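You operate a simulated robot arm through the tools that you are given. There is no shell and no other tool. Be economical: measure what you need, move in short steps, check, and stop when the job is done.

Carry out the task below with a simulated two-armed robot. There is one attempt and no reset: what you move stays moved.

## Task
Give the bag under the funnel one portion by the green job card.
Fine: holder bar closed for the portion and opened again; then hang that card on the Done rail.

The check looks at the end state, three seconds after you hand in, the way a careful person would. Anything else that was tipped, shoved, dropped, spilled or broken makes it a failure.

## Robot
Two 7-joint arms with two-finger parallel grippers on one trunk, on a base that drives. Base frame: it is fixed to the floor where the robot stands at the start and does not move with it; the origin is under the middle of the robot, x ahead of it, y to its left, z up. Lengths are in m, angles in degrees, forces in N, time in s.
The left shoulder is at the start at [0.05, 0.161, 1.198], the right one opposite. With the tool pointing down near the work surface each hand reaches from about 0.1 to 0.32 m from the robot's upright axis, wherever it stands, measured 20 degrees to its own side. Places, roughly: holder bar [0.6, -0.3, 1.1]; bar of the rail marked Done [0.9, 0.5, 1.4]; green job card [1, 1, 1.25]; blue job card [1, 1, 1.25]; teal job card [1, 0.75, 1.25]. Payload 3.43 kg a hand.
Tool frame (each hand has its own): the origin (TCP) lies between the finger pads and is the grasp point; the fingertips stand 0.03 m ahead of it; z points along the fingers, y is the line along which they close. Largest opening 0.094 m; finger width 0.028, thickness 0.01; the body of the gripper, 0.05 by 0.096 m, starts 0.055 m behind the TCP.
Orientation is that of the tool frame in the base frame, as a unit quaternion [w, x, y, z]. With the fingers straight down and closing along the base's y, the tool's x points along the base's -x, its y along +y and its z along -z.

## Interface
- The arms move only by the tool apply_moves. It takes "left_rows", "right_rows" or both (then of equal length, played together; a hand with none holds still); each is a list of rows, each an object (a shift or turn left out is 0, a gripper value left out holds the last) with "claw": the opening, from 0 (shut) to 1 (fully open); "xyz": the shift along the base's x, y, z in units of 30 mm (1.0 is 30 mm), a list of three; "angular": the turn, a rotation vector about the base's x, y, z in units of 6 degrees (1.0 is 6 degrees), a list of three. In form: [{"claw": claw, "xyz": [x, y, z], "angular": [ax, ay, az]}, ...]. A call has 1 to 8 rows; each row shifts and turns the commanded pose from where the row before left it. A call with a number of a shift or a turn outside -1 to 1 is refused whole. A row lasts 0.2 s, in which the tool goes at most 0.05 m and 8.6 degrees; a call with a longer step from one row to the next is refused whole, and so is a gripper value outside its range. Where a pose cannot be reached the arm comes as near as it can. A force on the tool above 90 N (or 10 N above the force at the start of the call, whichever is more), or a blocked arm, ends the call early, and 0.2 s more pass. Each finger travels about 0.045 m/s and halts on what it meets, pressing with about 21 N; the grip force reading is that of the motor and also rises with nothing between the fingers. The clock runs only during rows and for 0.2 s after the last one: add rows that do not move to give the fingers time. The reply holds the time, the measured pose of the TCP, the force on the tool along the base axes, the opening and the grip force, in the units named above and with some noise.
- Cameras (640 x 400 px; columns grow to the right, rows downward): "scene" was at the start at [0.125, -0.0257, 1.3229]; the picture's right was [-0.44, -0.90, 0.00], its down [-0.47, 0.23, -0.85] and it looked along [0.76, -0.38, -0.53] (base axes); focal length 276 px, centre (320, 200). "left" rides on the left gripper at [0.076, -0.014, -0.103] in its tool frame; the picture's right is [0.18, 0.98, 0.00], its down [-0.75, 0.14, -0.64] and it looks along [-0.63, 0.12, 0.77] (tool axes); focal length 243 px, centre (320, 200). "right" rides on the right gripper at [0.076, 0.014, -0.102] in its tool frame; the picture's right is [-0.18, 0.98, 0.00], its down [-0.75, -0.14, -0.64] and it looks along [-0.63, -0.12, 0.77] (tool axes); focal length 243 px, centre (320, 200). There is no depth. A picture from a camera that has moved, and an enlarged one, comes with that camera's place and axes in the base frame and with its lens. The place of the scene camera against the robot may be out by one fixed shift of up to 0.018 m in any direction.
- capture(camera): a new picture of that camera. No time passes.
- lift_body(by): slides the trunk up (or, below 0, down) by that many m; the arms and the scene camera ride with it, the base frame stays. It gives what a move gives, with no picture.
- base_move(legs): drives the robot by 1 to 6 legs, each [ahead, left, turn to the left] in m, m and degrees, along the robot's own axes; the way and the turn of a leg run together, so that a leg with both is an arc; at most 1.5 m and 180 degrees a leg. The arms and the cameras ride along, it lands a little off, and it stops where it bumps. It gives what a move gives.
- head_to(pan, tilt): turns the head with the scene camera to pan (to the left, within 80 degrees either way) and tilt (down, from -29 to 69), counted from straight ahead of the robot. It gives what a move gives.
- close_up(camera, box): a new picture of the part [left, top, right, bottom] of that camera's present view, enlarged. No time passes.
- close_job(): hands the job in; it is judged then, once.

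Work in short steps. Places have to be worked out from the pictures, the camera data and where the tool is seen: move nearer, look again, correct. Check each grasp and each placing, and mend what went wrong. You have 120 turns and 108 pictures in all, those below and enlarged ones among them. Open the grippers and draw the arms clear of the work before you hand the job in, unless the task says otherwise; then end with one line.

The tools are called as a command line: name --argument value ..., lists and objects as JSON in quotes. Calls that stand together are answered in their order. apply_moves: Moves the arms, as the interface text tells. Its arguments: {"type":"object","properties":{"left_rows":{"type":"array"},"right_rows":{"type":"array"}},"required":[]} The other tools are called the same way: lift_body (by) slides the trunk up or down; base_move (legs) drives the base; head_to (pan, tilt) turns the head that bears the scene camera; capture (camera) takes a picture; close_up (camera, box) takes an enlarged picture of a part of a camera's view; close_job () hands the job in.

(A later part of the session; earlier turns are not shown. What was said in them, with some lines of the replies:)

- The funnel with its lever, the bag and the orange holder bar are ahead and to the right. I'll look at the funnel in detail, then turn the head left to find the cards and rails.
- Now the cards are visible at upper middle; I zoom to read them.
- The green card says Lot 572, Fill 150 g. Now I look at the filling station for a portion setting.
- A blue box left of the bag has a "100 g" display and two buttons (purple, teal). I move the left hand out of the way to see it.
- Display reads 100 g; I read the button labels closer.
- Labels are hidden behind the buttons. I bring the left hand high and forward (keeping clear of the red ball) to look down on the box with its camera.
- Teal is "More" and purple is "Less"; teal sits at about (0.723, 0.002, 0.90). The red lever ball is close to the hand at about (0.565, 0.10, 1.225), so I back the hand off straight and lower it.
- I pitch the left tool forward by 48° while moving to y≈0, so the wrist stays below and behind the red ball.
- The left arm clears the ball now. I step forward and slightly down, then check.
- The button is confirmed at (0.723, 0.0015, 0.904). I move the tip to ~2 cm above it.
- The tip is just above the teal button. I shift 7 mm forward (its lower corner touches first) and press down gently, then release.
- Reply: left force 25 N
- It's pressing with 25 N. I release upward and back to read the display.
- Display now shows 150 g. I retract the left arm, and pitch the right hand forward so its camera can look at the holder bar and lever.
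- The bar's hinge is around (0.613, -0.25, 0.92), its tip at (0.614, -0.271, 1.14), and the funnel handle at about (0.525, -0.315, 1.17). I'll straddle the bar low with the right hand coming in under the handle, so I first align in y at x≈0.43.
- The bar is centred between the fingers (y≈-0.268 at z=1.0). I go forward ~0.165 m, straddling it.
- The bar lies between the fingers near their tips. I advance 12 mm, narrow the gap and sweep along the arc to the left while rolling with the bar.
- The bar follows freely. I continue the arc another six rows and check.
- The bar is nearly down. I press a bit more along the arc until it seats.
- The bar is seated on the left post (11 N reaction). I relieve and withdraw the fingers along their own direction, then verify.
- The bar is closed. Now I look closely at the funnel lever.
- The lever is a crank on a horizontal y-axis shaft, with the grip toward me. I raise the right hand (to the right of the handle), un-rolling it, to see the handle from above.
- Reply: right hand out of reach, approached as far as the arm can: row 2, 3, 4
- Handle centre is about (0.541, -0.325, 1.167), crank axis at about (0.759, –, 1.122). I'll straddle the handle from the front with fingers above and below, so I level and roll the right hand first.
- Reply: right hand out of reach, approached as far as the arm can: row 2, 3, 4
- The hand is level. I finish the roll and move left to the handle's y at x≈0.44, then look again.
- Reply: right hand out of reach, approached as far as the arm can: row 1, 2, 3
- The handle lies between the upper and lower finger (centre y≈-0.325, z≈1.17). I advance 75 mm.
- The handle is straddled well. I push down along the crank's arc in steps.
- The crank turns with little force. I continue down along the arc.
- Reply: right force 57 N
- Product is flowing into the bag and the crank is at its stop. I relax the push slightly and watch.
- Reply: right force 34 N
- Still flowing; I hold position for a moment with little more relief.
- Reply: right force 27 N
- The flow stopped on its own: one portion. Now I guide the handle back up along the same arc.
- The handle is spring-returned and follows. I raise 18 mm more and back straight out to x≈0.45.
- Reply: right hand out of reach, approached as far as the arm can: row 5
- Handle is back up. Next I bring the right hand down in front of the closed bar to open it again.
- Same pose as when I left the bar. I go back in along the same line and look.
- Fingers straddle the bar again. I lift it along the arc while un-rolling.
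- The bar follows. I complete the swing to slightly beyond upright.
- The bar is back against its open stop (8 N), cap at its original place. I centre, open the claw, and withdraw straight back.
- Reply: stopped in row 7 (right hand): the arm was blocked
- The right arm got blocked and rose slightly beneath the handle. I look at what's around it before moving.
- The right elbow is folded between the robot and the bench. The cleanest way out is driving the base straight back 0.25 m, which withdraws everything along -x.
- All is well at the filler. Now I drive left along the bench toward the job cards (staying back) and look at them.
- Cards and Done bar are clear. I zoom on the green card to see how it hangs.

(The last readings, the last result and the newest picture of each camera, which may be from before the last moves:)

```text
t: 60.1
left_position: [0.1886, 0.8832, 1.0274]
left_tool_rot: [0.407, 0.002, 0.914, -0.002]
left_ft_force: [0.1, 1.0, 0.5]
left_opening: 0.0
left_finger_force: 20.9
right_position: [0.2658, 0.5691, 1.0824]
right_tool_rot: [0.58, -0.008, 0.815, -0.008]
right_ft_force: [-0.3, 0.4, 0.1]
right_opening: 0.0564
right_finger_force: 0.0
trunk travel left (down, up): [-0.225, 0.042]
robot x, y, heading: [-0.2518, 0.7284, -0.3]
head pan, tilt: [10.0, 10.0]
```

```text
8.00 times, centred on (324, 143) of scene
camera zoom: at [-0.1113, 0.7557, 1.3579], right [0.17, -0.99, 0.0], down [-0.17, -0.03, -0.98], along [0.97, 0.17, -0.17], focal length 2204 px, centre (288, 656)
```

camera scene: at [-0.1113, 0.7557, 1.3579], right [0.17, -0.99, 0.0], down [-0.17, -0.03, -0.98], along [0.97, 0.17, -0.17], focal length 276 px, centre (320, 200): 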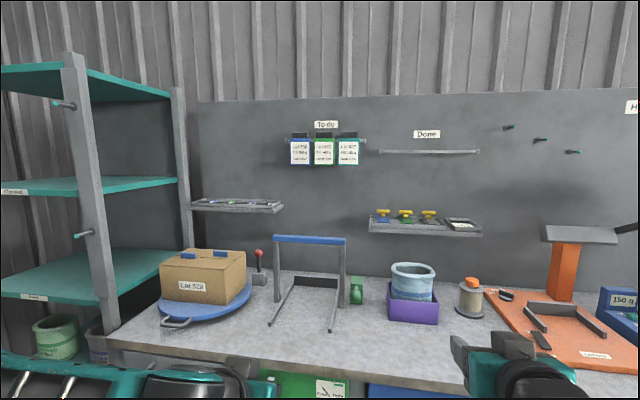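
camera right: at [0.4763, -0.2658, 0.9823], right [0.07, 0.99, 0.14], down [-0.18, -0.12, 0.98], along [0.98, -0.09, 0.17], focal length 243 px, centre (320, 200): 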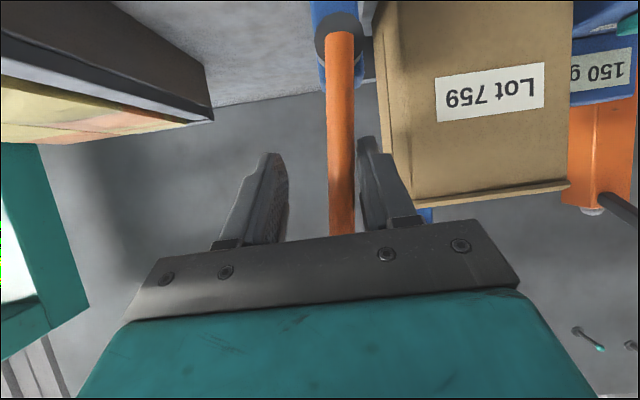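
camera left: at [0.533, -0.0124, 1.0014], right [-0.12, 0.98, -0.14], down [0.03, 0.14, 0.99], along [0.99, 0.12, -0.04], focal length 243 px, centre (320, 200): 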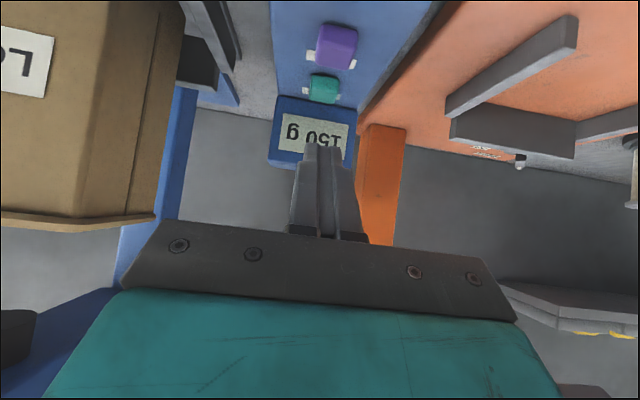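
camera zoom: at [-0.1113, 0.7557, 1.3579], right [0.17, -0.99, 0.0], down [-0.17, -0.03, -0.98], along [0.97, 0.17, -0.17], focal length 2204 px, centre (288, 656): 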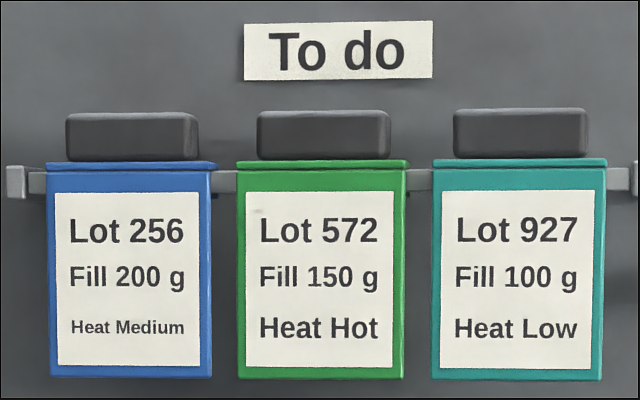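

The card has a black tab (~62 mm wide, y≈0.918, z≈1.42) above the rail; the Done bar is at z≈1.36, y 0.36–0.71. I raise the trunk and the left hand, levelling it, while still back from the bench.

lift_body --by 0.04

apply_moves --left_rows '[{"claw": 0.8, "xyz": [0.4, 0, 1], "angular": [0, -1, 0]}, {"xyz": [0.4, 0, 1], "angular": [0, -1, 0]}, {"xyz": [0.4, 0, 1], "angular": [0, -1, 0]}, {"xyz": [0.4, 0, 1], "angular": [0, -1, 0]}, {"xyz": [0.4, 0, 1], "angular": [0, -1, 0]}, {"xyz": [0.4, 0, 1], "angular": [0, -0.8, 0]}, {"xyz": [0.4, 0, 1]}, {"xyz": [0.4, 0, 1]}]'

capture --camera "scene"

```text
t: 61.0
left_position: [0.1898, 0.8842, 1.0661]
left_tool_rot: [0.407, 0.001, 0.914, -0.001]
left_ft_force: [-0.1, -0.1, -0.8]
left_opening: 0.0001
left_finger_force: 21.0
right_position: [0.2635, 0.5715, 1.121]
right_tool_rot: [0.579, -0.008, 0.815, -0.008]
right_ft_force: [-0.2, -0.4, 0.0]
right_opening: 0.0564
right_finger_force: 0.0
trunk travel left (down, up): [-0.265, 0.002]
robot x, y, heading: [-0.2487, 0.7259, -0.4]
head pan, tilt: [10.0, 10.0]
```

```text
t: 62.8
left_position: [0.2841, 0.8827, 1.3065]
left_tool_rot: [0.661, 0.003, 0.75, -0.002]
left_ft_force: [0.4, 0.0, -0.5]
left_opening: 0.0751
left_finger_force: 0.2
right_position: [0.2642, 0.5698, 1.1221]
right_tool_rot: [0.58, -0.007, 0.815, -0.009]
right_ft_force: [-0.3, 0.4, -0.1]
right_opening: 0.0565
right_finger_force: 0.1
trunk travel left (down, up): [-0.265, 0.002]
robot x, y, heading: [-0.2476, 0.7253, -0.2]
head pan, tilt: [10.0, 10.0]
```

```text
33 pictures are left
camera scene: at [-0.1113, 0.7555, 1.3979], right [0.17, -0.99, 0.0], down [-0.17, -0.03, -0.98], along [0.97, 0.17, -0.17], focal length 276 px, centre (320, 200)
```

scene: 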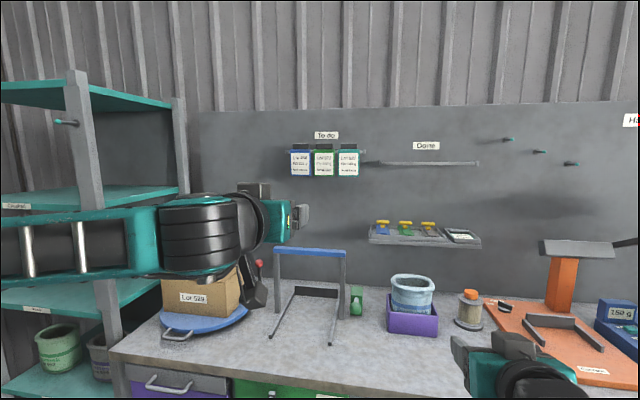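

Good posture. I raise to z≈1.42 and check the left camera toward the card.

apply_moves --left_rows '[{"xyz": [0.5, 0.3, 1]}, {"xyz": [0.5, 0.3, 1]}, {"xyz": [0.5, 0.3, 1]}, {"xyz": [0.5, 0.3, 0.9]}]'

base_move --legs '[[0.2, 0, 0.3]]'

capture --camera "left"

capture --camera "scene"

```text
t: 63.8
left_position: [0.3459, 0.9187, 1.4241]
left_tool_rot: [0.661, 0.002, 0.75, -0.001]
left_ft_force: [0.2, -0.2, -0.4]
left_opening: 0.0754
left_finger_force: 0.1
right_position: [0.264, 0.5697, 1.1214]
right_tool_rot: [0.58, -0.008, 0.815, -0.008]
right_ft_force: [0.1, 1.2, 0.4]
right_opening: 0.0562
right_finger_force: 0.1
trunk travel left (down, up): [-0.265, 0.002]
robot x, y, heading: [-0.247, 0.7251, -0.5]
head pan, tilt: [10.0, 10.0]
```

```text
t: 65.4
left_position: [0.545, 0.9205, 1.4237]
left_tool_rot: [0.661, 0.0, 0.75, 0.001]
left_ft_force: [0.0, 0.9, -0.5]
left_opening: 0.0753
left_finger_force: 0.0
right_position: [0.4653, 0.5712, 1.122]
right_tool_rot: [0.579, -0.009, 0.815, -0.008]
right_ft_force: [-0.2, -0.5, 0.1]
right_opening: 0.0564
right_finger_force: 0.0
trunk travel left (down, up): [-0.265, 0.002]
robot x, y, heading: [-0.0483, 0.7248, -0.2]
head pan, tilt: [10.0, 10.0]
```

```text
32 pictures are left
camera left: at [0.4339, 0.9075, 1.3597], right [-0.02, 0.98, -0.18], down [-0.54, 0.14, 0.83], along [0.84, 0.12, 0.53], focal length 243 px, centre (320, 200)
```

left: 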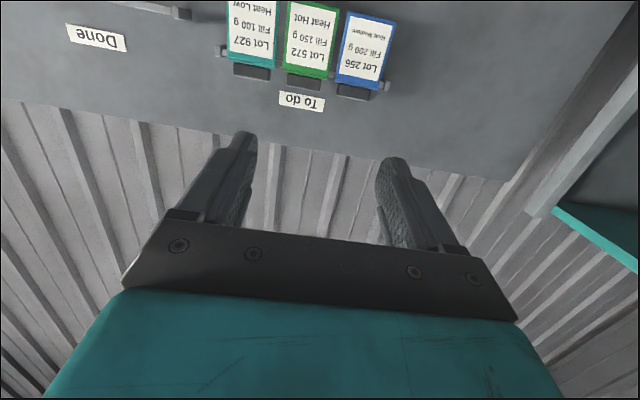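

```text
31 pictures are left
camera scene: at [0.089, 0.7556, 1.3978], right [0.17, -0.98, 0.0], down [-0.17, -0.03, -0.98], along [0.97, 0.17, -0.17], focal length 276 px, centre (320, 200)
```

scene: 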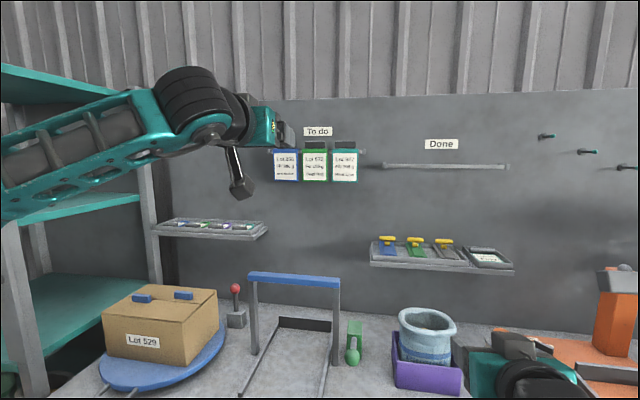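

Rays put the tab near y≈0.90, z≈1.415; the depth needs a second look. I advance the hand 0.12 m.

apply_moves --left_rows '[{"xyz": [1, -0.2, 0]}, {"xyz": [1, -0.2, 0]}, {"xyz": [1, -0.2, 0]}, {"xyz": [1, 0, 0]}]'

capture --camera "left"

```text
t: 66.4
left_position: [0.6642, 0.9012, 1.4239]
left_tool_rot: [0.661, 0.001, 0.75, 0.0]
left_ft_force: [0.9, -0.1, 0.4]
left_opening: 0.0749
left_finger_force: 0.0
right_position: [0.4643, 0.5713, 1.1212]
right_tool_rot: [0.579, -0.01, 0.815, -0.007]
right_ft_force: [0.1, 0.5, 0.3]
right_opening: 0.0564
right_finger_force: 0.1
trunk travel left (down, up): [-0.265, 0.002]
robot x, y, heading: [-0.0464, 0.7233, -0.1]
head pan, tilt: [10.0, 10.0]
```

```text
30 pictures are left
camera left: at [0.5538, 0.8886, 1.36], right [-0.02, 0.98, -0.18], down [-0.54, 0.14, 0.83], along [0.84, 0.12, 0.53], focal length 243 px, centre (320, 200)
```

left: 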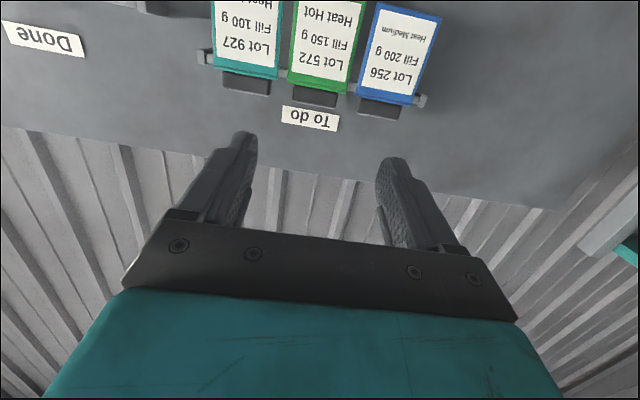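

Two left views agree: tab centre ≈(0.908, 0.902, 1.42). I raise slightly and advance to x≈0.80 to re-check.

apply_moves --left_rows '[{"xyz": [1, 0.05, 0.1]}, {"xyz": [1, 0, 0.1]}, {"xyz": [1, 0, 0.1]}, {"xyz": [1, 0, 0]}, {"xyz": [0.5, 0, 0]}]'

capture --camera "left"

capture --camera "scene"

```text
t: 67.6
left_position: [0.7517, 0.9042, 1.4186]
left_tool_rot: [0.662, 0.001, 0.75, -0.001]
left_ft_force: [0.2, -0.4, 0.3]
left_opening: 0.0753
left_finger_force: 0.0
left hand out of reach, approached as far as the arm can: row 3, 4, 5
right_position: [0.4644, 0.5716, 1.122]
right_tool_rot: [0.579, -0.01, 0.815, -0.007]
right_ft_force: [-1.3, -0.5, 0.5]
right_opening: 0.0564
right_finger_force: 0.0
trunk travel left (down, up): [-0.265, 0.002]
robot x, y, heading: [-0.0481, 0.7238, -0.3]
head pan, tilt: [10.0, 10.0]
```

```text
29 pictures are left
camera left: at [0.6407, 0.8908, 1.3535], right [-0.02, 0.98, -0.18], down [-0.54, 0.14, 0.83], along [0.84, 0.12, 0.53], focal length 243 px, centre (320, 200)
```

left: 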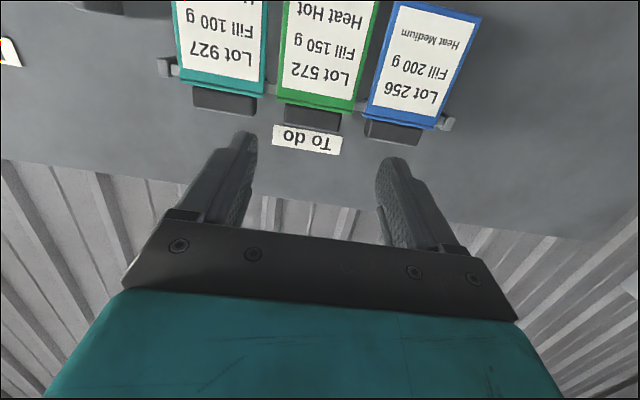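

```text
28 pictures are left
camera scene: at [0.0877, 0.756, 1.398], right [0.17, -0.98, 0.0], down [-0.17, -0.03, -0.98], along [0.97, 0.17, -0.17], focal length 276 px, centre (320, 200)
```

scene: 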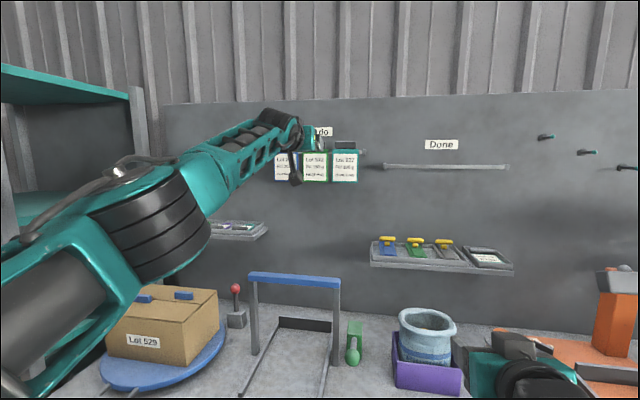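

The arm is at full stretch from here, so the base must come closer by ~0.16 m. I relax the stretch and look down at the base/bench clearance.

apply_moves --left_rows '[{"xyz": [-1, 0, 0]}, {"xyz": [-1, 0, 0]}, {"xyz": [-1, 0, 0]}]'

head_to --pan -5 --tilt 69

capture --camera "scene"

```text
t: 68.4
left_position: [0.6619, 0.906, 1.4175]
left_tool_rot: [0.662, -0.001, 0.75, 0.001]
left_ft_force: [-0.1, -0.5, -0.1]
left_opening: 0.0752
left_finger_force: 0.1
right_position: [0.4634, 0.5703, 1.122]
right_tool_rot: [0.579, -0.008, 0.815, -0.009]
right_ft_force: [0.6, 0.2, -1.1]
right_opening: 0.0561
right_finger_force: 0.0
trunk travel left (down, up): [-0.265, 0.002]
robot x, y, heading: [-0.0483, 0.7281, -0.3]
head pan, tilt: [10.0, 10.0]
```

```text
t: 69.7
left_position: [0.6628, 0.904, 1.4183]
left_tool_rot: [0.661, -0.001, 0.75, 0.001]
left_ft_force: [0.2, 0.4, -0.3]
left_opening: 0.075
left_finger_force: 0.1
right_position: [0.4638, 0.5706, 1.1213]
right_tool_rot: [0.58, -0.01, 0.815, -0.007]
right_ft_force: [-0.9, 0.5, -0.2]
right_opening: 0.0567
right_finger_force: 0.2
trunk travel left (down, up): [-0.265, 0.002]
robot x, y, heading: [-0.0475, 0.7291, -0.1]
head pan, tilt: [-5.0, 68.8]
```

```text
27 pictures are left
camera scene: at [0.0524, 0.7346, 1.3141], right [-0.09, -1.0, 0.0], down [-0.93, 0.08, -0.36], along [0.36, -0.03, -0.93], focal length 276 px, centre (320, 200)
```

scene: 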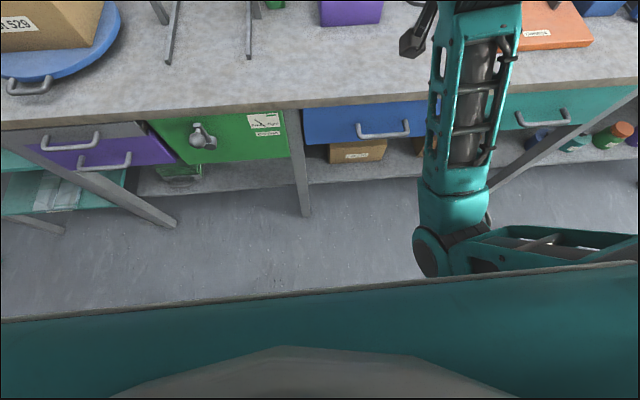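

The base front is ~0.16 m ahead of its centre and the bench handles start around x=0.4, so there's room. I raise the right hand for clearance over the bucket, then drive 0.17 m forward.

apply_moves --right_rows '[{"xyz": [0, 0, 1]}, {"xyz": [0, 0, 1]}, {"xyz": [0, 0, 1]}, {"xyz": [0, 0, 1]}]'

base_move --legs '[[0.17, 0, 0]]'

capture --camera "left"

```text
t: 70.7
left_position: [0.6622, 0.9054, 1.4176]
left_tool_rot: [0.661, 0.0, 0.75, 0.0]
left_ft_force: [-0.4, 0.0, 0.5]
left_opening: 0.0753
left_finger_force: 0.0
right_position: [0.4649, 0.5715, 1.2422]
right_tool_rot: [0.579, -0.01, 0.815, -0.007]
right_ft_force: [1.0, -0.7, -0.4]
right_opening: 0.0564
right_finger_force: 0.0
trunk travel left (down, up): [-0.265, 0.002]
robot x, y, heading: [-0.0473, 0.7249, -0.2]
head pan, tilt: [-5.0, 68.8]
```

```text
t: 72.1
left_position: [0.8341, 0.9034, 1.4167]
left_tool_rot: [0.661, 0.0, 0.75, 0.0]
left_ft_force: [1.1, 0.8, 0.5]
left_opening: 0.0753
left_finger_force: 0.0
right_position: [0.6331, 0.5702, 1.2419]
right_tool_rot: [0.579, -0.009, 0.815, -0.008]
right_ft_force: [0.3, 0.5, -0.5]
right_opening: 0.0561
right_finger_force: 0.0
trunk travel left (down, up): [-0.265, 0.002]
robot x, y, heading: [0.1207, 0.727, 0.3]
head pan, tilt: [-5.0, 68.8]
```

```text
26 pictures are left
camera left: at [0.7225, 0.8907, 1.3533], right [-0.02, 0.98, -0.18], down [-0.54, 0.14, 0.83], along [0.84, 0.12, 0.53], focal length 243 px, centre (320, 200)
```

left: 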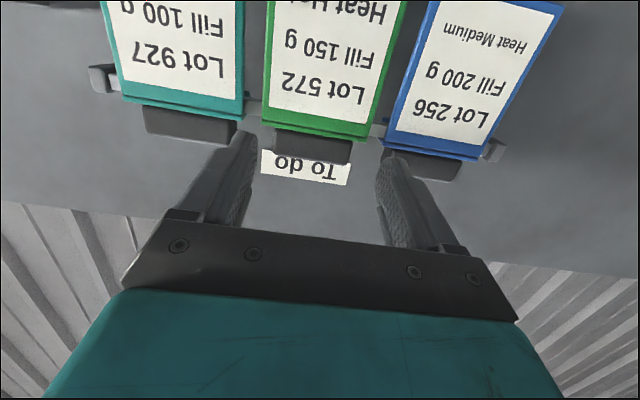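

Tab centre is confirmed at (0.895, 0.8995, 1.417). I raise 11 mm so the fingers clear the card's top lip, nudge right 3 mm, and advance 48 mm.

apply_moves --left_rows '[{"xyz": [0, -0.11, 0.38]}, {"xyz": [0.5, 0, 0]}, {"xyz": [0.5, 0, 0]}, {"xyz": [0.6, 0, 0]}]'

capture --camera "left"

head_to --pan 15 --tilt 5

capture --camera "scene"

```text
t: 73.1
left_position: [0.8834, 0.8979, 1.4298]
left_tool_rot: [0.661, 0.002, 0.75, -0.001]
left_ft_force: [0.1, -0.1, 0.3]
left_opening: 0.0753
left_finger_force: 0.1
right_position: [0.6341, 0.5703, 1.242]
right_tool_rot: [0.579, -0.009, 0.815, -0.008]
right_ft_force: [0.1, 0.9, 0.2]
right_opening: 0.0561
right_finger_force: 0.0
trunk travel left (down, up): [-0.265, 0.002]
robot x, y, heading: [0.1224, 0.7267, -0.2]
head pan, tilt: [-5.0, 68.8]
```

```text
25 pictures are left
camera left: at [0.7711, 0.8863, 1.3647], right [-0.02, 0.98, -0.18], down [-0.54, 0.14, 0.83], along [0.84, 0.12, 0.53], focal length 243 px, centre (320, 200)
```

left: 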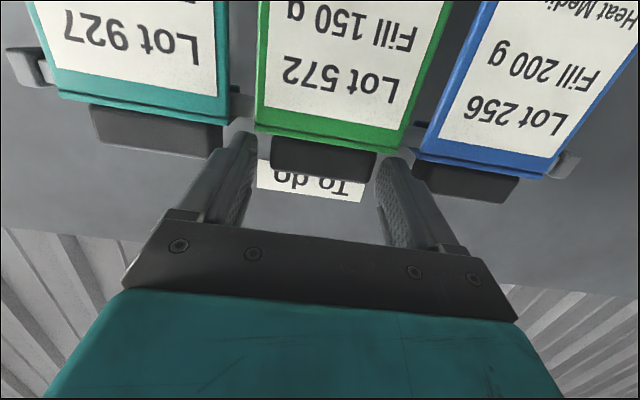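

```text
t: 74.5
left_position: [0.8822, 0.9006, 1.4286]
left_tool_rot: [0.661, 0.0, 0.75, 0.001]
left_ft_force: [-0.3, -1.2, 0.4]
left_opening: 0.0753
left_finger_force: 0.1
right_position: [0.6342, 0.5695, 1.2409]
right_tool_rot: [0.579, -0.009, 0.815, -0.008]
right_ft_force: [0.8, -0.3, -0.4]
right_opening: 0.0565
right_finger_force: 0.0
trunk travel left (down, up): [-0.265, 0.002]
robot x, y, heading: [0.1224, 0.7239, -0.1]
head pan, tilt: [15.0, 5.0]
```

```text
24 pictures are left
camera scene: at [0.2551, 0.7629, 1.4059], right [0.26, -0.97, 0.0], down [-0.08, -0.02, -1.0], along [0.96, 0.26, -0.09], focal length 276 px, centre (320, 200)
```

scene: 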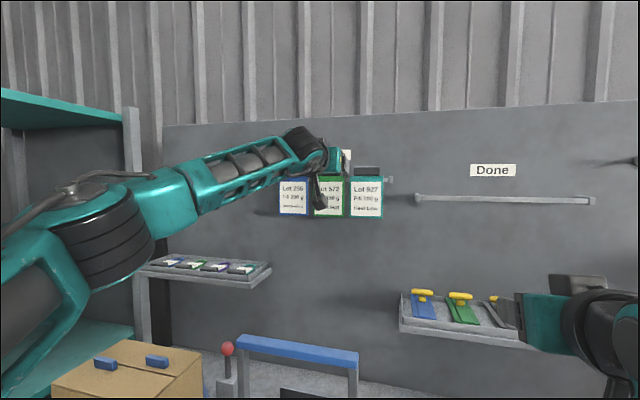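

The tab sits between the fingertips. I close the gripper.

apply_moves --left_rows '[{"claw": 0.5}, {"claw": 0.4}, {}, {}]'

capture --camera "left"

```text
t: 75.5
left_position: [0.8826, 0.8999, 1.4295]
left_tool_rot: [0.662, 0.001, 0.749, 0.0]
left_ft_force: [0.3, 0.6, 1.2]
left_opening: 0.0594
left_finger_force: 20.7
right_position: [0.6343, 0.5705, 1.2415]
right_tool_rot: [0.579, -0.009, 0.816, -0.008]
right_ft_force: [0.2, -0.4, -0.2]
right_opening: 0.0563
right_finger_force: 0.1
trunk travel left (down, up): [-0.265, 0.002]
robot x, y, heading: [0.1234, 0.7254, -0.1]
head pan, tilt: [15.0, 5.0]
```

```text
23 pictures are left
camera left: at [0.7703, 0.887, 1.3652], right [-0.02, 0.98, -0.18], down [-0.54, 0.14, 0.83], along [0.84, 0.12, 0.53], focal length 243 px, centre (320, 200)
```

left: 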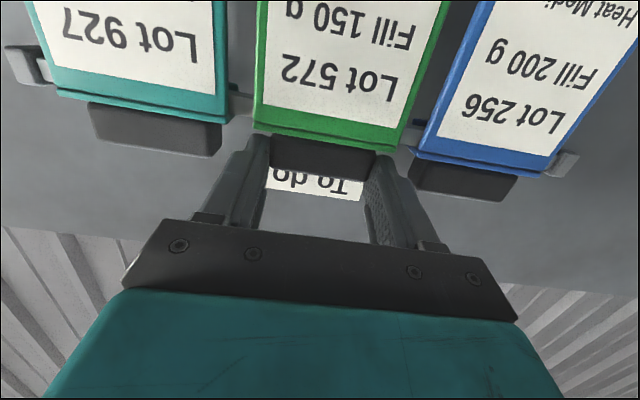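

Tab gripped (59 mm, 21 N). I lift straight up in small steps.

apply_moves --left_rows '[{"claw": 0.3, "xyz": [0, 0, 0.3]}, {"xyz": [0, 0, 0.4]}, {"xyz": [0, 0, 0.5]}]'

capture --camera "left"

close_up --camera "scene" --box '[250, 120, 410, 230]'

```text
t: 76.3
left_position: [0.8809, 0.9014, 1.4668]
left_tool_rot: [0.662, 0.001, 0.75, 0.0]
left_ft_force: [-0.4, -0.9, -0.4]
left_opening: 0.0595
left_finger_force: 20.7
right_position: [0.6341, 0.5707, 1.2422]
right_tool_rot: [0.581, -0.009, 0.814, -0.007]
right_ft_force: [0.2, -0.1, 0.5]
right_opening: 0.0565
right_finger_force: 0.2
trunk travel left (down, up): [-0.265, 0.002]
robot x, y, heading: [0.1204, 0.7283, -0.0]
head pan, tilt: [15.0, 5.0]
```

```text
22 pictures are left
camera left: at [0.7693, 0.8871, 1.4014], right [-0.02, 0.98, -0.18], down [-0.54, 0.14, 0.83], along [0.84, 0.12, 0.53], focal length 243 px, centre (320, 200)
```

left: 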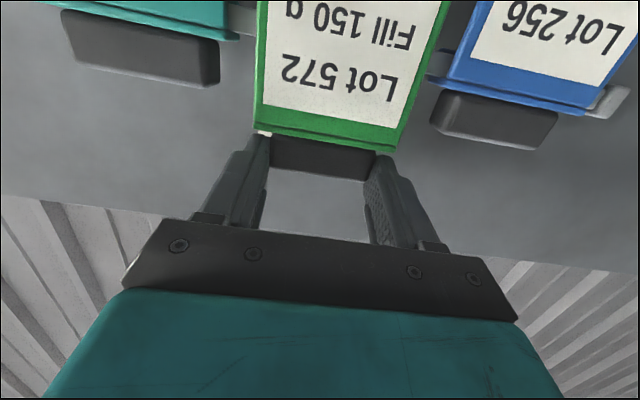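

```text
3.64 times, centred on (330, 175) of scene
camera zoom: at [0.2549, 0.7627, 1.406], right [0.26, -0.97, 0.0], down [-0.08, -0.02, -1.0], along [0.96, 0.26, -0.09], focal length 1002 px, centre (284, 291)
```

zoom: 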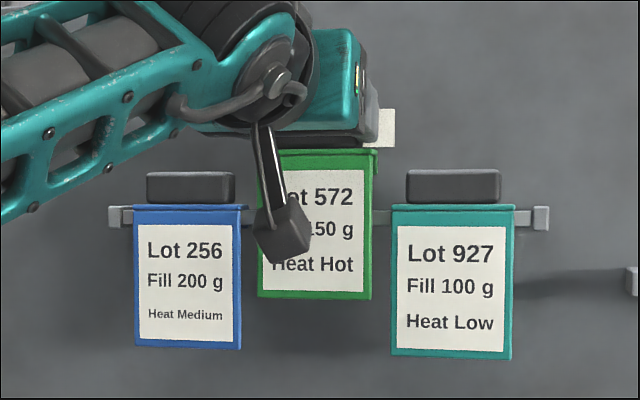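

The card lifted cleanly, neighbours undisturbed. I lift 25 mm more, then draw straight back.

apply_moves --left_rows '[{"xyz": [0, 0, 0.5]}, {"xyz": [0, 0, 0.5]}, {"xyz": [-0.6, 0, 0]}, {"xyz": [-0.8, 0, 0]}, {"xyz": [-0.9, 0, 0]}, {"xyz": [-0.9, -0.3, 0]}]'

capture --camera "scene"

close_up --camera "scene" --box '[230, 100, 410, 240]'

```text
t: 77.7
left_position: [0.7848, 0.8907, 1.4941]
left_tool_rot: [0.661, 0.0, 0.75, 0.0]
left_ft_force: [-0.9, -1.0, -0.8]
left_opening: 0.0591
left_finger_force: 20.8
right_position: [0.6328, 0.5697, 1.2427]
right_tool_rot: [0.58, -0.008, 0.815, -0.008]
right_ft_force: [-0.6, -0.3, 0.2]
right_opening: 0.0563
right_finger_force: 0.0
trunk travel left (down, up): [-0.265, 0.002]
robot x, y, heading: [0.1224, 0.7261, -0.3]
head pan, tilt: [15.0, 5.0]
```

```text
20 pictures are left
camera scene: at [0.2546, 0.7626, 1.4061], right [0.26, -0.97, 0.0], down [-0.08, -0.02, -1.0], along [0.96, 0.26, -0.09], focal length 276 px, centre (320, 200)
```

scene: 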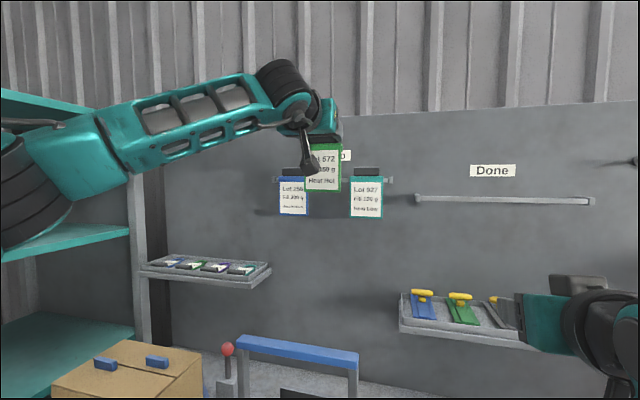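

```text
2.86 times, centred on (320, 170) of scene
camera zoom: at [0.2546, 0.7626, 1.4061], right [0.26, -0.97, 0.0], down [-0.08, -0.02, -1.0], along [0.96, 0.26, -0.09], focal length 787 px, centre (320, 286)
```

zoom: 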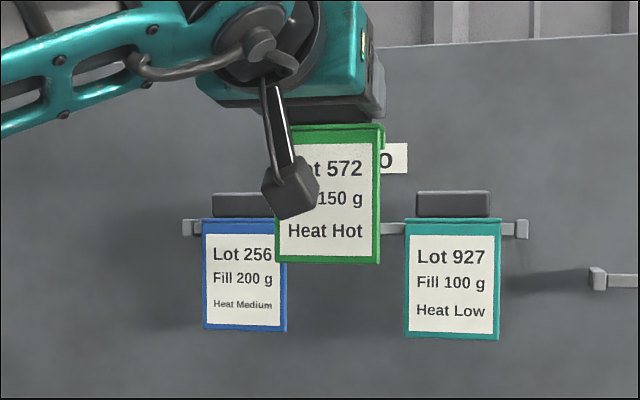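

The card is held securely. To place it I need the Done bar's depth; I look with the right hand's camera, which faces that bar, and with a scene close-up.

capture --camera "right"

close_up --camera "scene" --box '[360, 160, 460, 222]'

```text
18 pictures are left
camera right: at [0.5131, 0.583, 1.2029], right [0.06, 0.99, 0.15], down [-0.36, -0.12, 0.93], along [0.93, -0.11, 0.35], focal length 243 px, centre (320, 200)
```

right: 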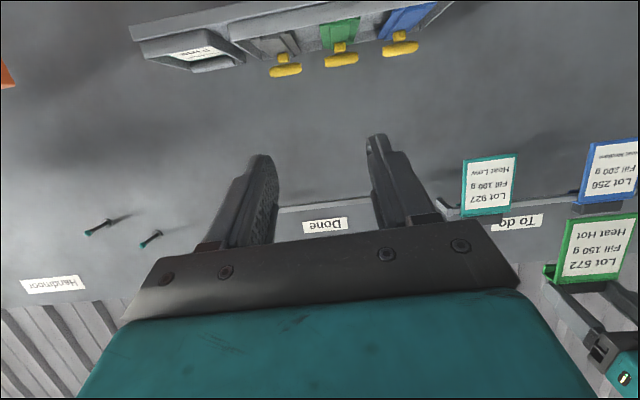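

```text
6.40 times, centred on (410, 191) of scene
camera zoom: at [0.2546, 0.7626, 1.4061], right [0.26, -0.97, 0.0], down [-0.08, -0.02, -1.0], along [0.96, 0.26, -0.09], focal length 1763 px, centre (-256, 258)
```

zoom: 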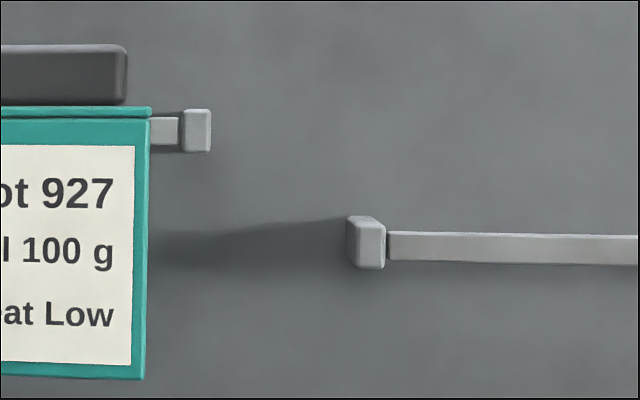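

The end blocks of both rails are visible from two cameras. I zoom the right camera on the same ends for triangulation.

close_up --camera "right" --box '[420, 170, 600, 240]'

```text
3.56 times, centred on (510, 205) of right
camera zoom: at [0.5131, 0.583, 1.2029], right [0.06, 0.99, 0.15], down [-0.36, -0.12, 0.93], along [0.93, -0.11, 0.35], focal length 863 px, centre (-356, 182)
```

zoom: 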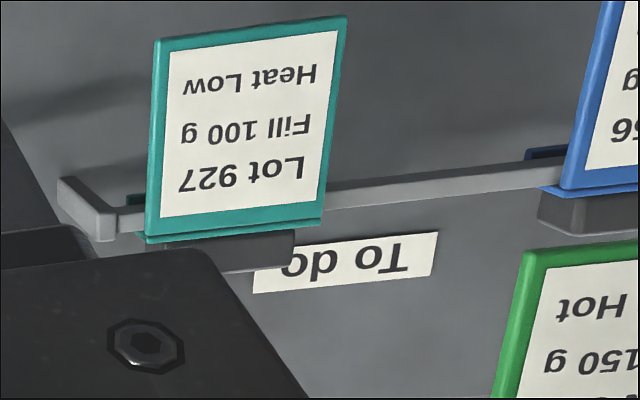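

The Done bar is hidden behind the right fingers here. I raise the right hand 0.12 m to bring the bar into clear view.

apply_moves --right_rows '[{"xyz": [0, 0, 1]}, {"xyz": [0, 0, 1]}, {"xyz": [0, 0, 1]}, {"xyz": [0, 0, 1]}]'

close_up --camera "right" --box '[240, 90, 560, 200]'

```text
t: 78.7
left_position: [0.7847, 0.8908, 1.4954]
left_tool_rot: [0.661, 0.001, 0.75, 0.0]
left_ft_force: [-0.3, 0.9, -1.0]
left_opening: 0.0592
left_finger_force: 21.1
right_position: [0.6336, 0.57, 1.362]
right_tool_rot: [0.579, -0.01, 0.815, -0.007]
right_ft_force: [0.2, 0.5, -0.3]
right_opening: 0.0564
right_finger_force: 0.1
trunk travel left (down, up): [-0.265, 0.002]
robot x, y, heading: [0.1211, 0.7246, -0.2]
head pan, tilt: [15.0, 5.0]
```

```text
2.00 times, centred on (400, 145) of right
camera zoom: at [0.5129, 0.5837, 1.3224], right [0.06, 0.99, 0.15], down [-0.36, -0.12, 0.93], along [0.93, -0.1, 0.35], focal length 485 px, centre (160, 310)
```

zoom: 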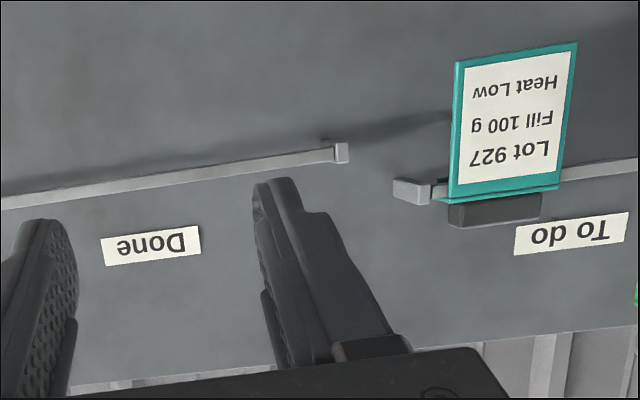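

To-do rail triangulates to X≈0.911, z≈1.402. For the Done bar's depth I return the right hand to the lower pose and zoom on the bar between the fingers.

apply_moves --right_rows '[{"xyz": [0, 0, -1]}, {"xyz": [0, 0, -1]}, {"xyz": [0, 0, -1]}, {"xyz": [0, 0, -1]}]'

close_up --camera "right" --box '[270, 180, 390, 240]'

```text
t: 79.7
left_position: [0.7835, 0.8903, 1.4953]
left_tool_rot: [0.661, 0.0, 0.75, 0.0]
left_ft_force: [0.7, -0.5, -1.1]
left_opening: 0.0595
left_finger_force: 21.1
right_position: [0.6344, 0.569, 1.2411]
right_tool_rot: [0.58, -0.009, 0.814, -0.008]
right_ft_force: [0.4, -0.3, 0.1]
right_opening: 0.0563
right_finger_force: 0.0
trunk travel left (down, up): [-0.265, 0.002]
robot x, y, heading: [0.1171, 0.7271, 0.1]
head pan, tilt: [15.0, 5.0]
```

```text
5.33 times, centred on (330, 210) of right
camera zoom: at [0.5134, 0.5831, 1.203], right [0.05, 0.99, 0.15], down [-0.36, -0.12, 0.93], along [0.93, -0.1, 0.35], focal length 1294 px, centre (267, 147)
```

zoom: 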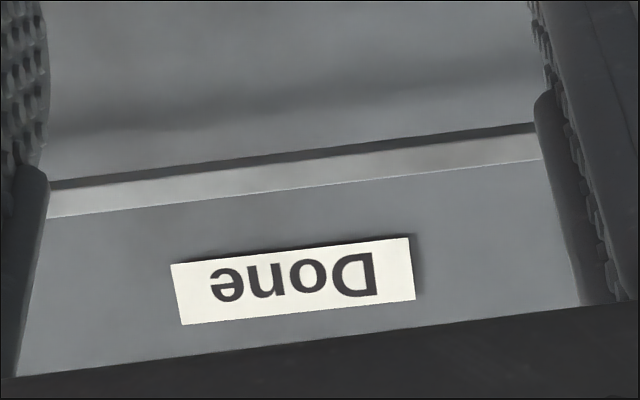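

Both rails stand the same distance from the wall (≈0.048 m), and the Done bar is ≈0.039 m lower. So hanging pose there is TCP ≈ (0.883, ~0.58, 1.39). I back off, drive right 0.31 m, and look.

base_move --legs '[[-0.1, 0, 0], [0, -0.31, 0]]'

capture --camera "scene"

```text
t: 82.5
left_position: [0.6846, 0.579, 1.4943]
left_tool_rot: [0.662, 0.0, 0.75, 0.0]
left_ft_force: [0.6, 0.3, 0.0]
left_opening: 0.0596
left_finger_force: 20.1
right_position: [0.5327, 0.2586, 1.2417]
right_tool_rot: [0.579, -0.009, 0.815, -0.007]
right_ft_force: [0.4, 0.3, 0.7]
right_opening: 0.0563
right_finger_force: 0.1
trunk travel left (down, up): [-0.265, 0.002]
robot x, y, heading: [0.0192, 0.4177, -0.1]
head pan, tilt: [15.0, 5.0]
```

```text
13 pictures are left
camera scene: at [0.1535, 0.452, 1.406], right [0.26, -0.97, 0.0], down [-0.08, -0.02, -1.0], along [0.96, 0.25, -0.09], focal length 276 px, centre (320, 200)
```

scene: 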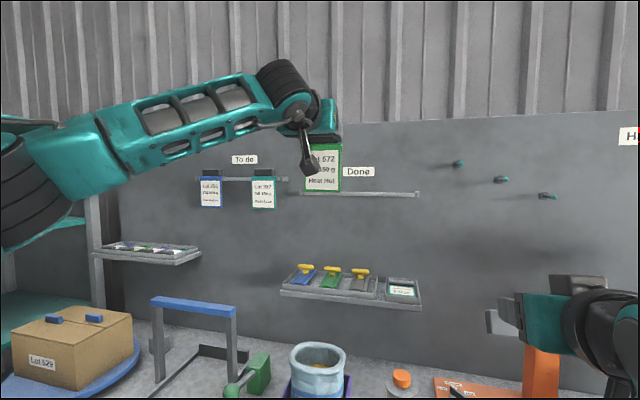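

Positioned right of the cards with the bar ahead. I drive forward 0.1 m, then extend the hand to x≈0.883 at z≈1.46 (hook still above the bar).

base_move --legs '[[0.1, 0, 0]]'

apply_moves --left_rows '[{"xyz": [0.8, 0, -0.3]}, {"xyz": [0.8, 0, -0.3]}, {"xyz": [0.8, 0, -0.3]}, {"xyz": [0.5, 0, 0]}]'

capture --camera "left"

```text
t: 83.6
left_position: [0.7825, 0.5781, 1.4945]
left_tool_rot: [0.662, 0.001, 0.75, -0.001]
left_ft_force: [0.9, 0.9, -1.0]
left_opening: 0.0591
left_finger_force: 21.3
right_position: [0.6295, 0.2594, 1.2413]
right_tool_rot: [0.579, -0.008, 0.815, -0.009]
right_ft_force: [1.7, 0.7, -0.8]
right_opening: 0.0564
right_finger_force: 0.0
trunk travel left (down, up): [-0.265, 0.002]
robot x, y, heading: [0.1151, 0.4146, -0.3]
head pan, tilt: [15.0, 5.0]
```

```text
t: 84.6
left_position: [0.8701, 0.577, 1.4657]
left_tool_rot: [0.661, 0.001, 0.75, -0.001]
left_ft_force: [-0.2, -1.1, -1.2]
left_opening: 0.0594
left_finger_force: 20.7
right_position: [0.6292, 0.2584, 1.2427]
right_tool_rot: [0.58, -0.009, 0.814, -0.008]
right_ft_force: [-0.2, 0.1, -0.6]
right_opening: 0.0564
right_finger_force: 0.0
trunk travel left (down, up): [-0.265, 0.002]
robot x, y, heading: [0.1196, 0.4138, -0.3]
head pan, tilt: [15.0, 5.0]
```

```text
12 pictures are left
camera left: at [0.7578, 0.5654, 1.4036], right [-0.02, 0.98, -0.18], down [-0.54, 0.14, 0.83], along [0.84, 0.12, 0.53], focal length 243 px, centre (320, 200)
```

left: 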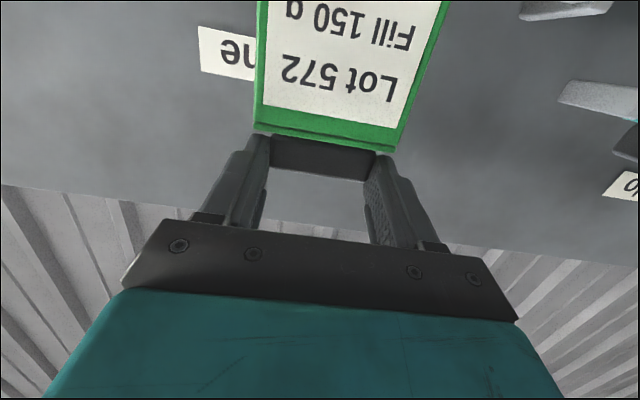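

Card is over the bar. I move the last 12 mm in x and lower part-way, then check from the scene camera.

apply_moves --left_rows '[{"xyz": [0.42, 0, 0]}, {"xyz": [0, 0, -0.4]}, {"xyz": [0, 0, -0.3]}, {}]'

close_up --camera "scene" --box '[240, 110, 480, 250]'

```text
t: 85.6
left_position: [0.88, 0.5782, 1.4459]
left_tool_rot: [0.661, 0.001, 0.75, 0.0]
left_ft_force: [0.4, 0.2, -1.3]
left_opening: 0.0592
left_finger_force: 20.7
right_position: [0.6296, 0.2589, 1.2418]
right_tool_rot: [0.58, -0.009, 0.815, -0.008]
right_ft_force: [0.5, -0.1, -0.8]
right_opening: 0.0567
right_finger_force: 0.0
trunk travel left (down, up): [-0.265, 0.002]
robot x, y, heading: [0.1183, 0.4133, -0.3]
head pan, tilt: [15.0, 5.0]
```

```text
2.67 times, centred on (360, 180) of scene
camera zoom: at [0.2511, 0.4524, 1.406], right [0.26, -0.97, 0.0], down [-0.08, -0.02, -1.0], along [0.96, 0.25, -0.09], focal length 735 px, centre (213, 253)
```

zoom: 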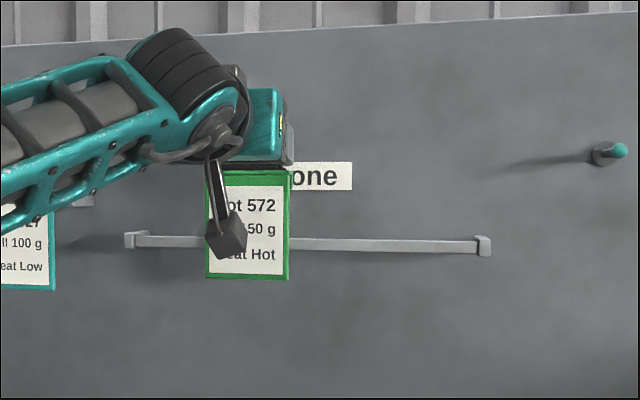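

Alignment matches expectation: needs ~55 mm lowering to z≈1.391. I lower 24 mm more with a 2 mm forward trim and watch forces.

apply_moves --left_rows '[{"xyz": [0.07, 0, -0.25]}, {"xyz": [0, 0, -0.3]}, {"xyz": [0, 0, -0.25]}, {}]'

```text
t: 86.6
left_position: [0.8829, 0.58, 1.4224]
left_tool_rot: [0.661, 0.001, 0.75, -0.001]
left_ft_force: [0.0, -0.5, -0.6]
left_opening: 0.0594
left_finger_force: 21.0
right_position: [0.6302, 0.2591, 1.2418]
right_tool_rot: [0.58, -0.009, 0.815, -0.008]
right_ft_force: [1.0, -0.2, 0.4]
right_opening: 0.0564
right_finger_force: 0.0
trunk travel left (down, up): [-0.265, 0.002]
robot x, y, heading: [0.1185, 0.4145, -0.3]
head pan, tilt: [15.0, 5.0]
```

No contact. I lower another 18 mm and watch.

apply_moves --left_rows '[{"xyz": [0, 0, -0.2]}, {"xyz": [0, 0, -0.2]}, {"xyz": [0, 0, -0.2]}, {}]'

close_up --camera "scene" --box '[280, 140, 400, 230]'

```text
t: 87.6
left_position: [0.8826, 0.5798, 1.4053]
left_tool_rot: [0.662, 0.001, 0.75, 0.0]
left_ft_force: [0.1, 0.5, -1.4]
left_opening: 0.0595
left_finger_force: 20.6
right_position: [0.63, 0.2586, 1.2424]
right_tool_rot: [0.58, -0.008, 0.814, -0.008]
right_ft_force: [0.0, -0.1, -1.2]
right_opening: 0.0563
right_finger_force: 0.1
trunk travel left (down, up): [-0.265, 0.002]
robot x, y, heading: [0.1193, 0.4162, -0.2]
head pan, tilt: [15.0, 5.0]
```

```text
4.44 times, centred on (340, 185) of scene
camera zoom: at [0.2511, 0.4522, 1.406], right [0.26, -0.97, 0.0], down [-0.08, -0.02, -1.0], along [0.96, 0.25, -0.09], focal length 1224 px, centre (231, 267)
```

zoom: 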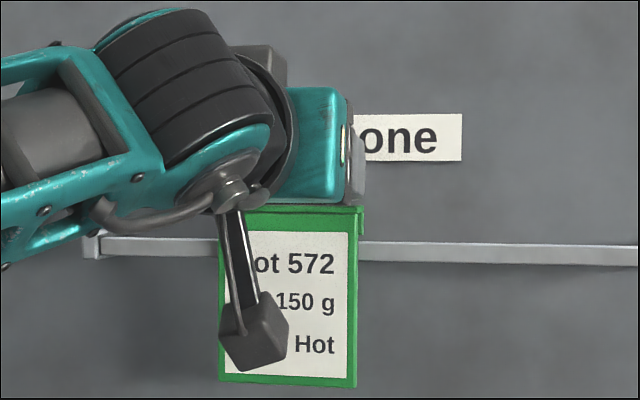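

The hook's back flange (about 15 mm) is just above the bar top. I lower 8 mm and check the force.

apply_moves --left_rows '[{"xyz": [0, 0, -0.15]}, {"xyz": [0, 0, -0.15]}, {}]'

close_up --camera "scene" --box '[320, 170, 380, 215]'

```text
t: 88.4
left_position: [0.8835, 0.5792, 1.3951]
left_tool_rot: [0.661, 0.002, 0.75, -0.002]
left_ft_force: [0.4, -1.0, -1.5]
left_opening: 0.0592
left_finger_force: 20.7
right_position: [0.6296, 0.2587, 1.2427]
right_tool_rot: [0.579, -0.008, 0.815, -0.009]
right_ft_force: [0.0, 0.2, 0.4]
right_opening: 0.0564
right_finger_force: 0.0
trunk travel left (down, up): [-0.265, 0.002]
robot x, y, heading: [0.1167, 0.4119, -0.2]
head pan, tilt: [15.0, 5.0]
```

```text
8.89 times, centred on (350, 192) of scene
camera zoom: at [0.2511, 0.4522, 1.406], right [0.26, -0.97, 0.0], down [-0.08, -0.02, -1.0], along [0.96, 0.25, -0.09], focal length 2449 px, centre (53, 267)
```

zoom: 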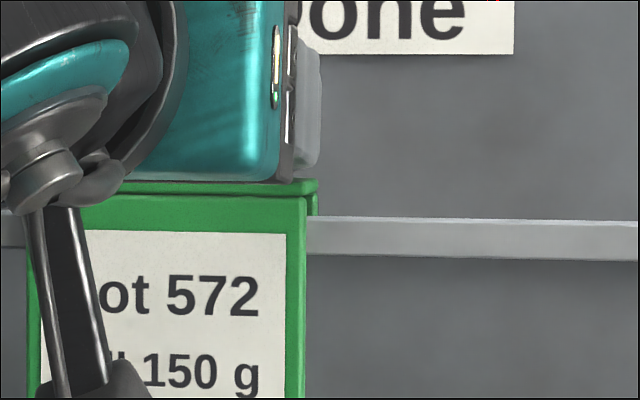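

The flange is now hidden behind the bar — properly hooked, with no force. I lower the last millimetres until it rests.

apply_moves --left_rows '[{"xyz": [0, 0, -0.08]}, {"xyz": [0, 0, -0.08]}, {}]'

close_up --camera "scene" --box '[320, 170, 380, 215]'

```text
t: 89.2
left_position: [0.8825, 0.5799, 1.3887]
left_tool_rot: [0.661, 0.001, 0.75, -0.001]
left_ft_force: [0.0, -0.5, -0.6]
left_opening: 0.0591
left_finger_force: 20.7
right_position: [0.63, 0.2597, 1.2427]
right_tool_rot: [0.58, -0.009, 0.815, -0.008]
right_ft_force: [0.1, -0.5, 0.3]
right_opening: 0.0562
right_finger_force: 0.1
trunk travel left (down, up): [-0.265, 0.002]
robot x, y, heading: [0.1138, 0.415, -0.1]
head pan, tilt: [15.0, 5.0]
```

```text
8.89 times, centred on (350, 192) of scene
camera zoom: at [0.2512, 0.4523, 1.406], right [0.26, -0.97, 0.0], down [-0.08, -0.02, -1.0], along [0.96, 0.25, -0.09], focal length 2449 px, centre (53, 267)
```

zoom: 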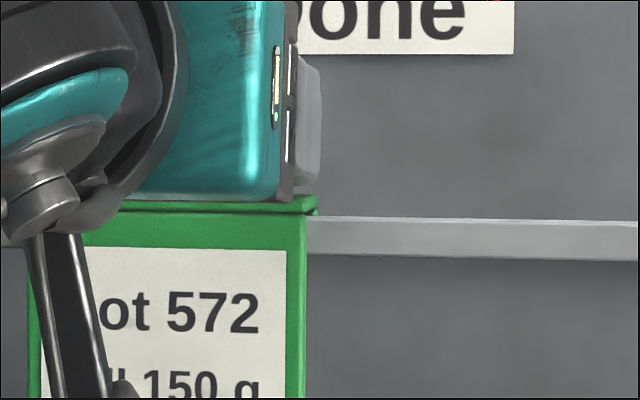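

The lip is about 1 mm above the bar. I lower 1.5 mm more and open to release, then check.

apply_moves --left_rows '[{"xyz": [0, 0, -0.05]}, {"claw": 0.7}, {"claw": 0.8}, {}]'

capture --camera "left"

```text
t: 90.2
left_position: [0.8825, 0.5789, 1.3889]
left_tool_rot: [0.661, 0.001, 0.75, -0.001]
left_ft_force: [-0.5, -0.1, 0.2]
left_opening: 0.0751
left_finger_force: 0.0
right_position: [0.6292, 0.2585, 1.2411]
right_tool_rot: [0.579, -0.008, 0.815, -0.009]
right_ft_force: [0.5, 0.2, 0.3]
right_opening: 0.0564
right_finger_force: 0.1
trunk travel left (down, up): [-0.265, 0.002]
robot x, y, heading: [0.1149, 0.4208, -0.2]
head pan, tilt: [15.0, 5.0]
```

```text
7 pictures are left
camera left: at [0.7713, 0.5665, 1.3253], right [-0.02, 0.98, -0.18], down [-0.54, 0.14, 0.83], along [0.84, 0.12, 0.53], focal length 243 px, centre (320, 200)
```

left: 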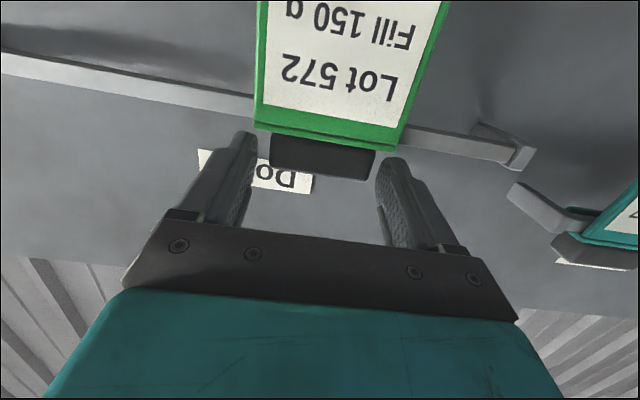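

The fingers are open and the card hangs on the Done bar. I draw the left hand straight back and check.

apply_moves --left_rows '[{"xyz": [-0.5, 0, 0]}, {"xyz": [-0.8, 0, 0]}, {"xyz": [-1, 0, 0]}, {"xyz": [-1, 0, 0]}, {"xyz": [-1, 0, 0]}]'

base_move --legs '[[-0.3, 0, 0]]'

capture --camera "scene"

```text
t: 91.4
left_position: [0.7531, 0.5815, 1.3909]
left_tool_rot: [0.662, 0.001, 0.749, -0.001]
left_ft_force: [0.5, 1.0, 0.2]
left_opening: 0.0751
left_finger_force: 0.1
right_position: [0.6291, 0.258, 1.2424]
right_tool_rot: [0.58, -0.009, 0.814, -0.008]
right_ft_force: [0.0, -0.1, -0.4]
right_opening: 0.0561
right_finger_force: 0.1
trunk travel left (down, up): [-0.265, 0.002]
robot x, y, heading: [0.1165, 0.4127, -0.2]
head pan, tilt: [15.0, 5.0]
```

```text
t: 93.5
left_position: [0.4574, 0.5821, 1.3907]
left_tool_rot: [0.662, 0.0, 0.75, 0.0]
left_ft_force: [0.3, -0.4, -0.5]
left_opening: 0.0749
left_finger_force: 0.1
right_position: [0.3324, 0.2589, 1.2417]
right_tool_rot: [0.579, -0.008, 0.815, -0.009]
right_ft_force: [0.2, 0.7, -0.6]
right_opening: 0.0564
right_finger_force: 0.1
trunk travel left (down, up): [-0.265, 0.002]
robot x, y, heading: [-0.1776, 0.4194, -0.6]
head pan, tilt: [15.0, 5.0]
```

```text
6 pictures are left
camera scene: at [-0.0456, 0.4533, 1.4061], right [0.26, -0.97, 0.0], down [-0.08, -0.02, -1.0], along [0.96, 0.25, -0.09], focal length 276 px, centre (320, 200)
```

scene: 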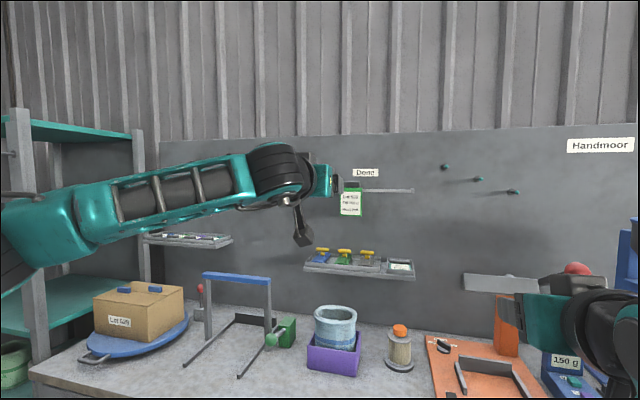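

The card hangs on the Done bar. One close-up there and a look at the filler to confirm the final state, with the grippers opened fully.

apply_moves --left_rows '[{"claw": 1.0}, {}]' --right_rows '[{"claw": 1.0}, {}]'

close_up --camera "scene" --box '[320, 160, 420, 225]'

head_to --pan -35 --tilt 20

capture --camera "scene"

```text
t: 94.1
left_position: [0.4573, 0.5818, 1.3908]
left_tool_rot: [0.661, 0.001, 0.751, -0.001]
left_ft_force: [-0.2, -0.1, 0.2]
left_opening: 0.0939
left_finger_force: 0.1
right_position: [0.3341, 0.2607, 1.2432]
right_tool_rot: [0.579, -0.008, 0.815, -0.009]
right_ft_force: [-0.4, -0.3, -0.3]
right_opening: 0.0941
right_finger_force: 0.0
trunk travel left (down, up): [-0.265, 0.002]
robot x, y, heading: [-0.1787, 0.4159, 0.0]
head pan, tilt: [15.0, 5.0]
```

```text
6.15 times, centred on (370, 192) of scene
camera zoom: at [-0.0449, 0.4533, 1.406], right [0.26, -0.97, 0.0], down [-0.08, -0.02, -1.0], along [0.96, 0.25, -0.09], focal length 1695 px, centre (12, 246)
```

zoom: 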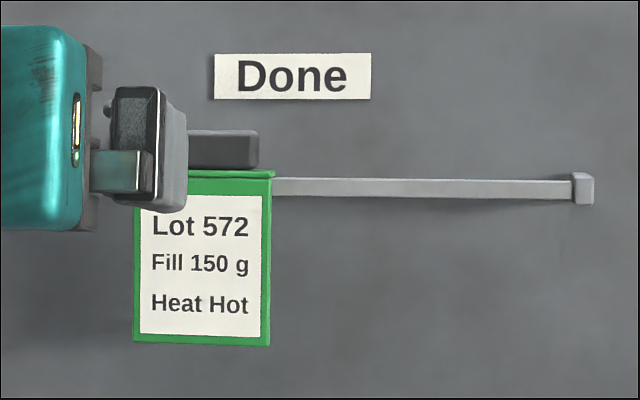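

```text
t: 95.2
left_position: [0.4585, 0.5812, 1.3904]
left_tool_rot: [0.661, 0.001, 0.75, 0.0]
left_ft_force: [-0.1, 0.1, 0.5]
left_opening: 0.0939
left_finger_force: 0.1
right_position: [0.3333, 0.2601, 1.2426]
right_tool_rot: [0.579, -0.007, 0.815, -0.009]
right_ft_force: [0.7, 0.6, 0.4]
right_opening: 0.0939
right_finger_force: 0.1
trunk travel left (down, up): [-0.265, 0.002]
robot x, y, heading: [-0.1775, 0.4137, -0.4]
head pan, tilt: [-35.0, 20.0]
```

```text
4 pictures are left
camera scene: at [-0.0576, 0.3762, 1.3817], right [-0.58, -0.82, 0.0], down [-0.28, 0.2, -0.94], along [0.77, -0.54, -0.34], focal length 276 px, centre (320, 200)
```

scene: 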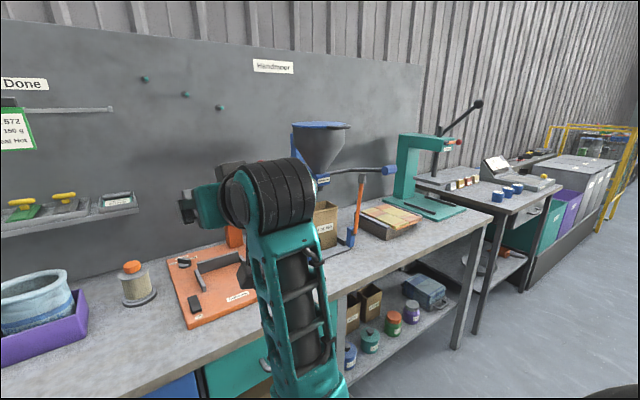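

The card hangs square on the Done bar, the holder bar stands open, the crank is up, and nothing else looks moved. Arms are clear and the grippers are open, so I hand in.

close_job

```text
The job is handed in.
```

I set the filler to 150 g, gave the bag one portion with the holder bar closed, opened the bar again, and hung the green card on the Done rail.
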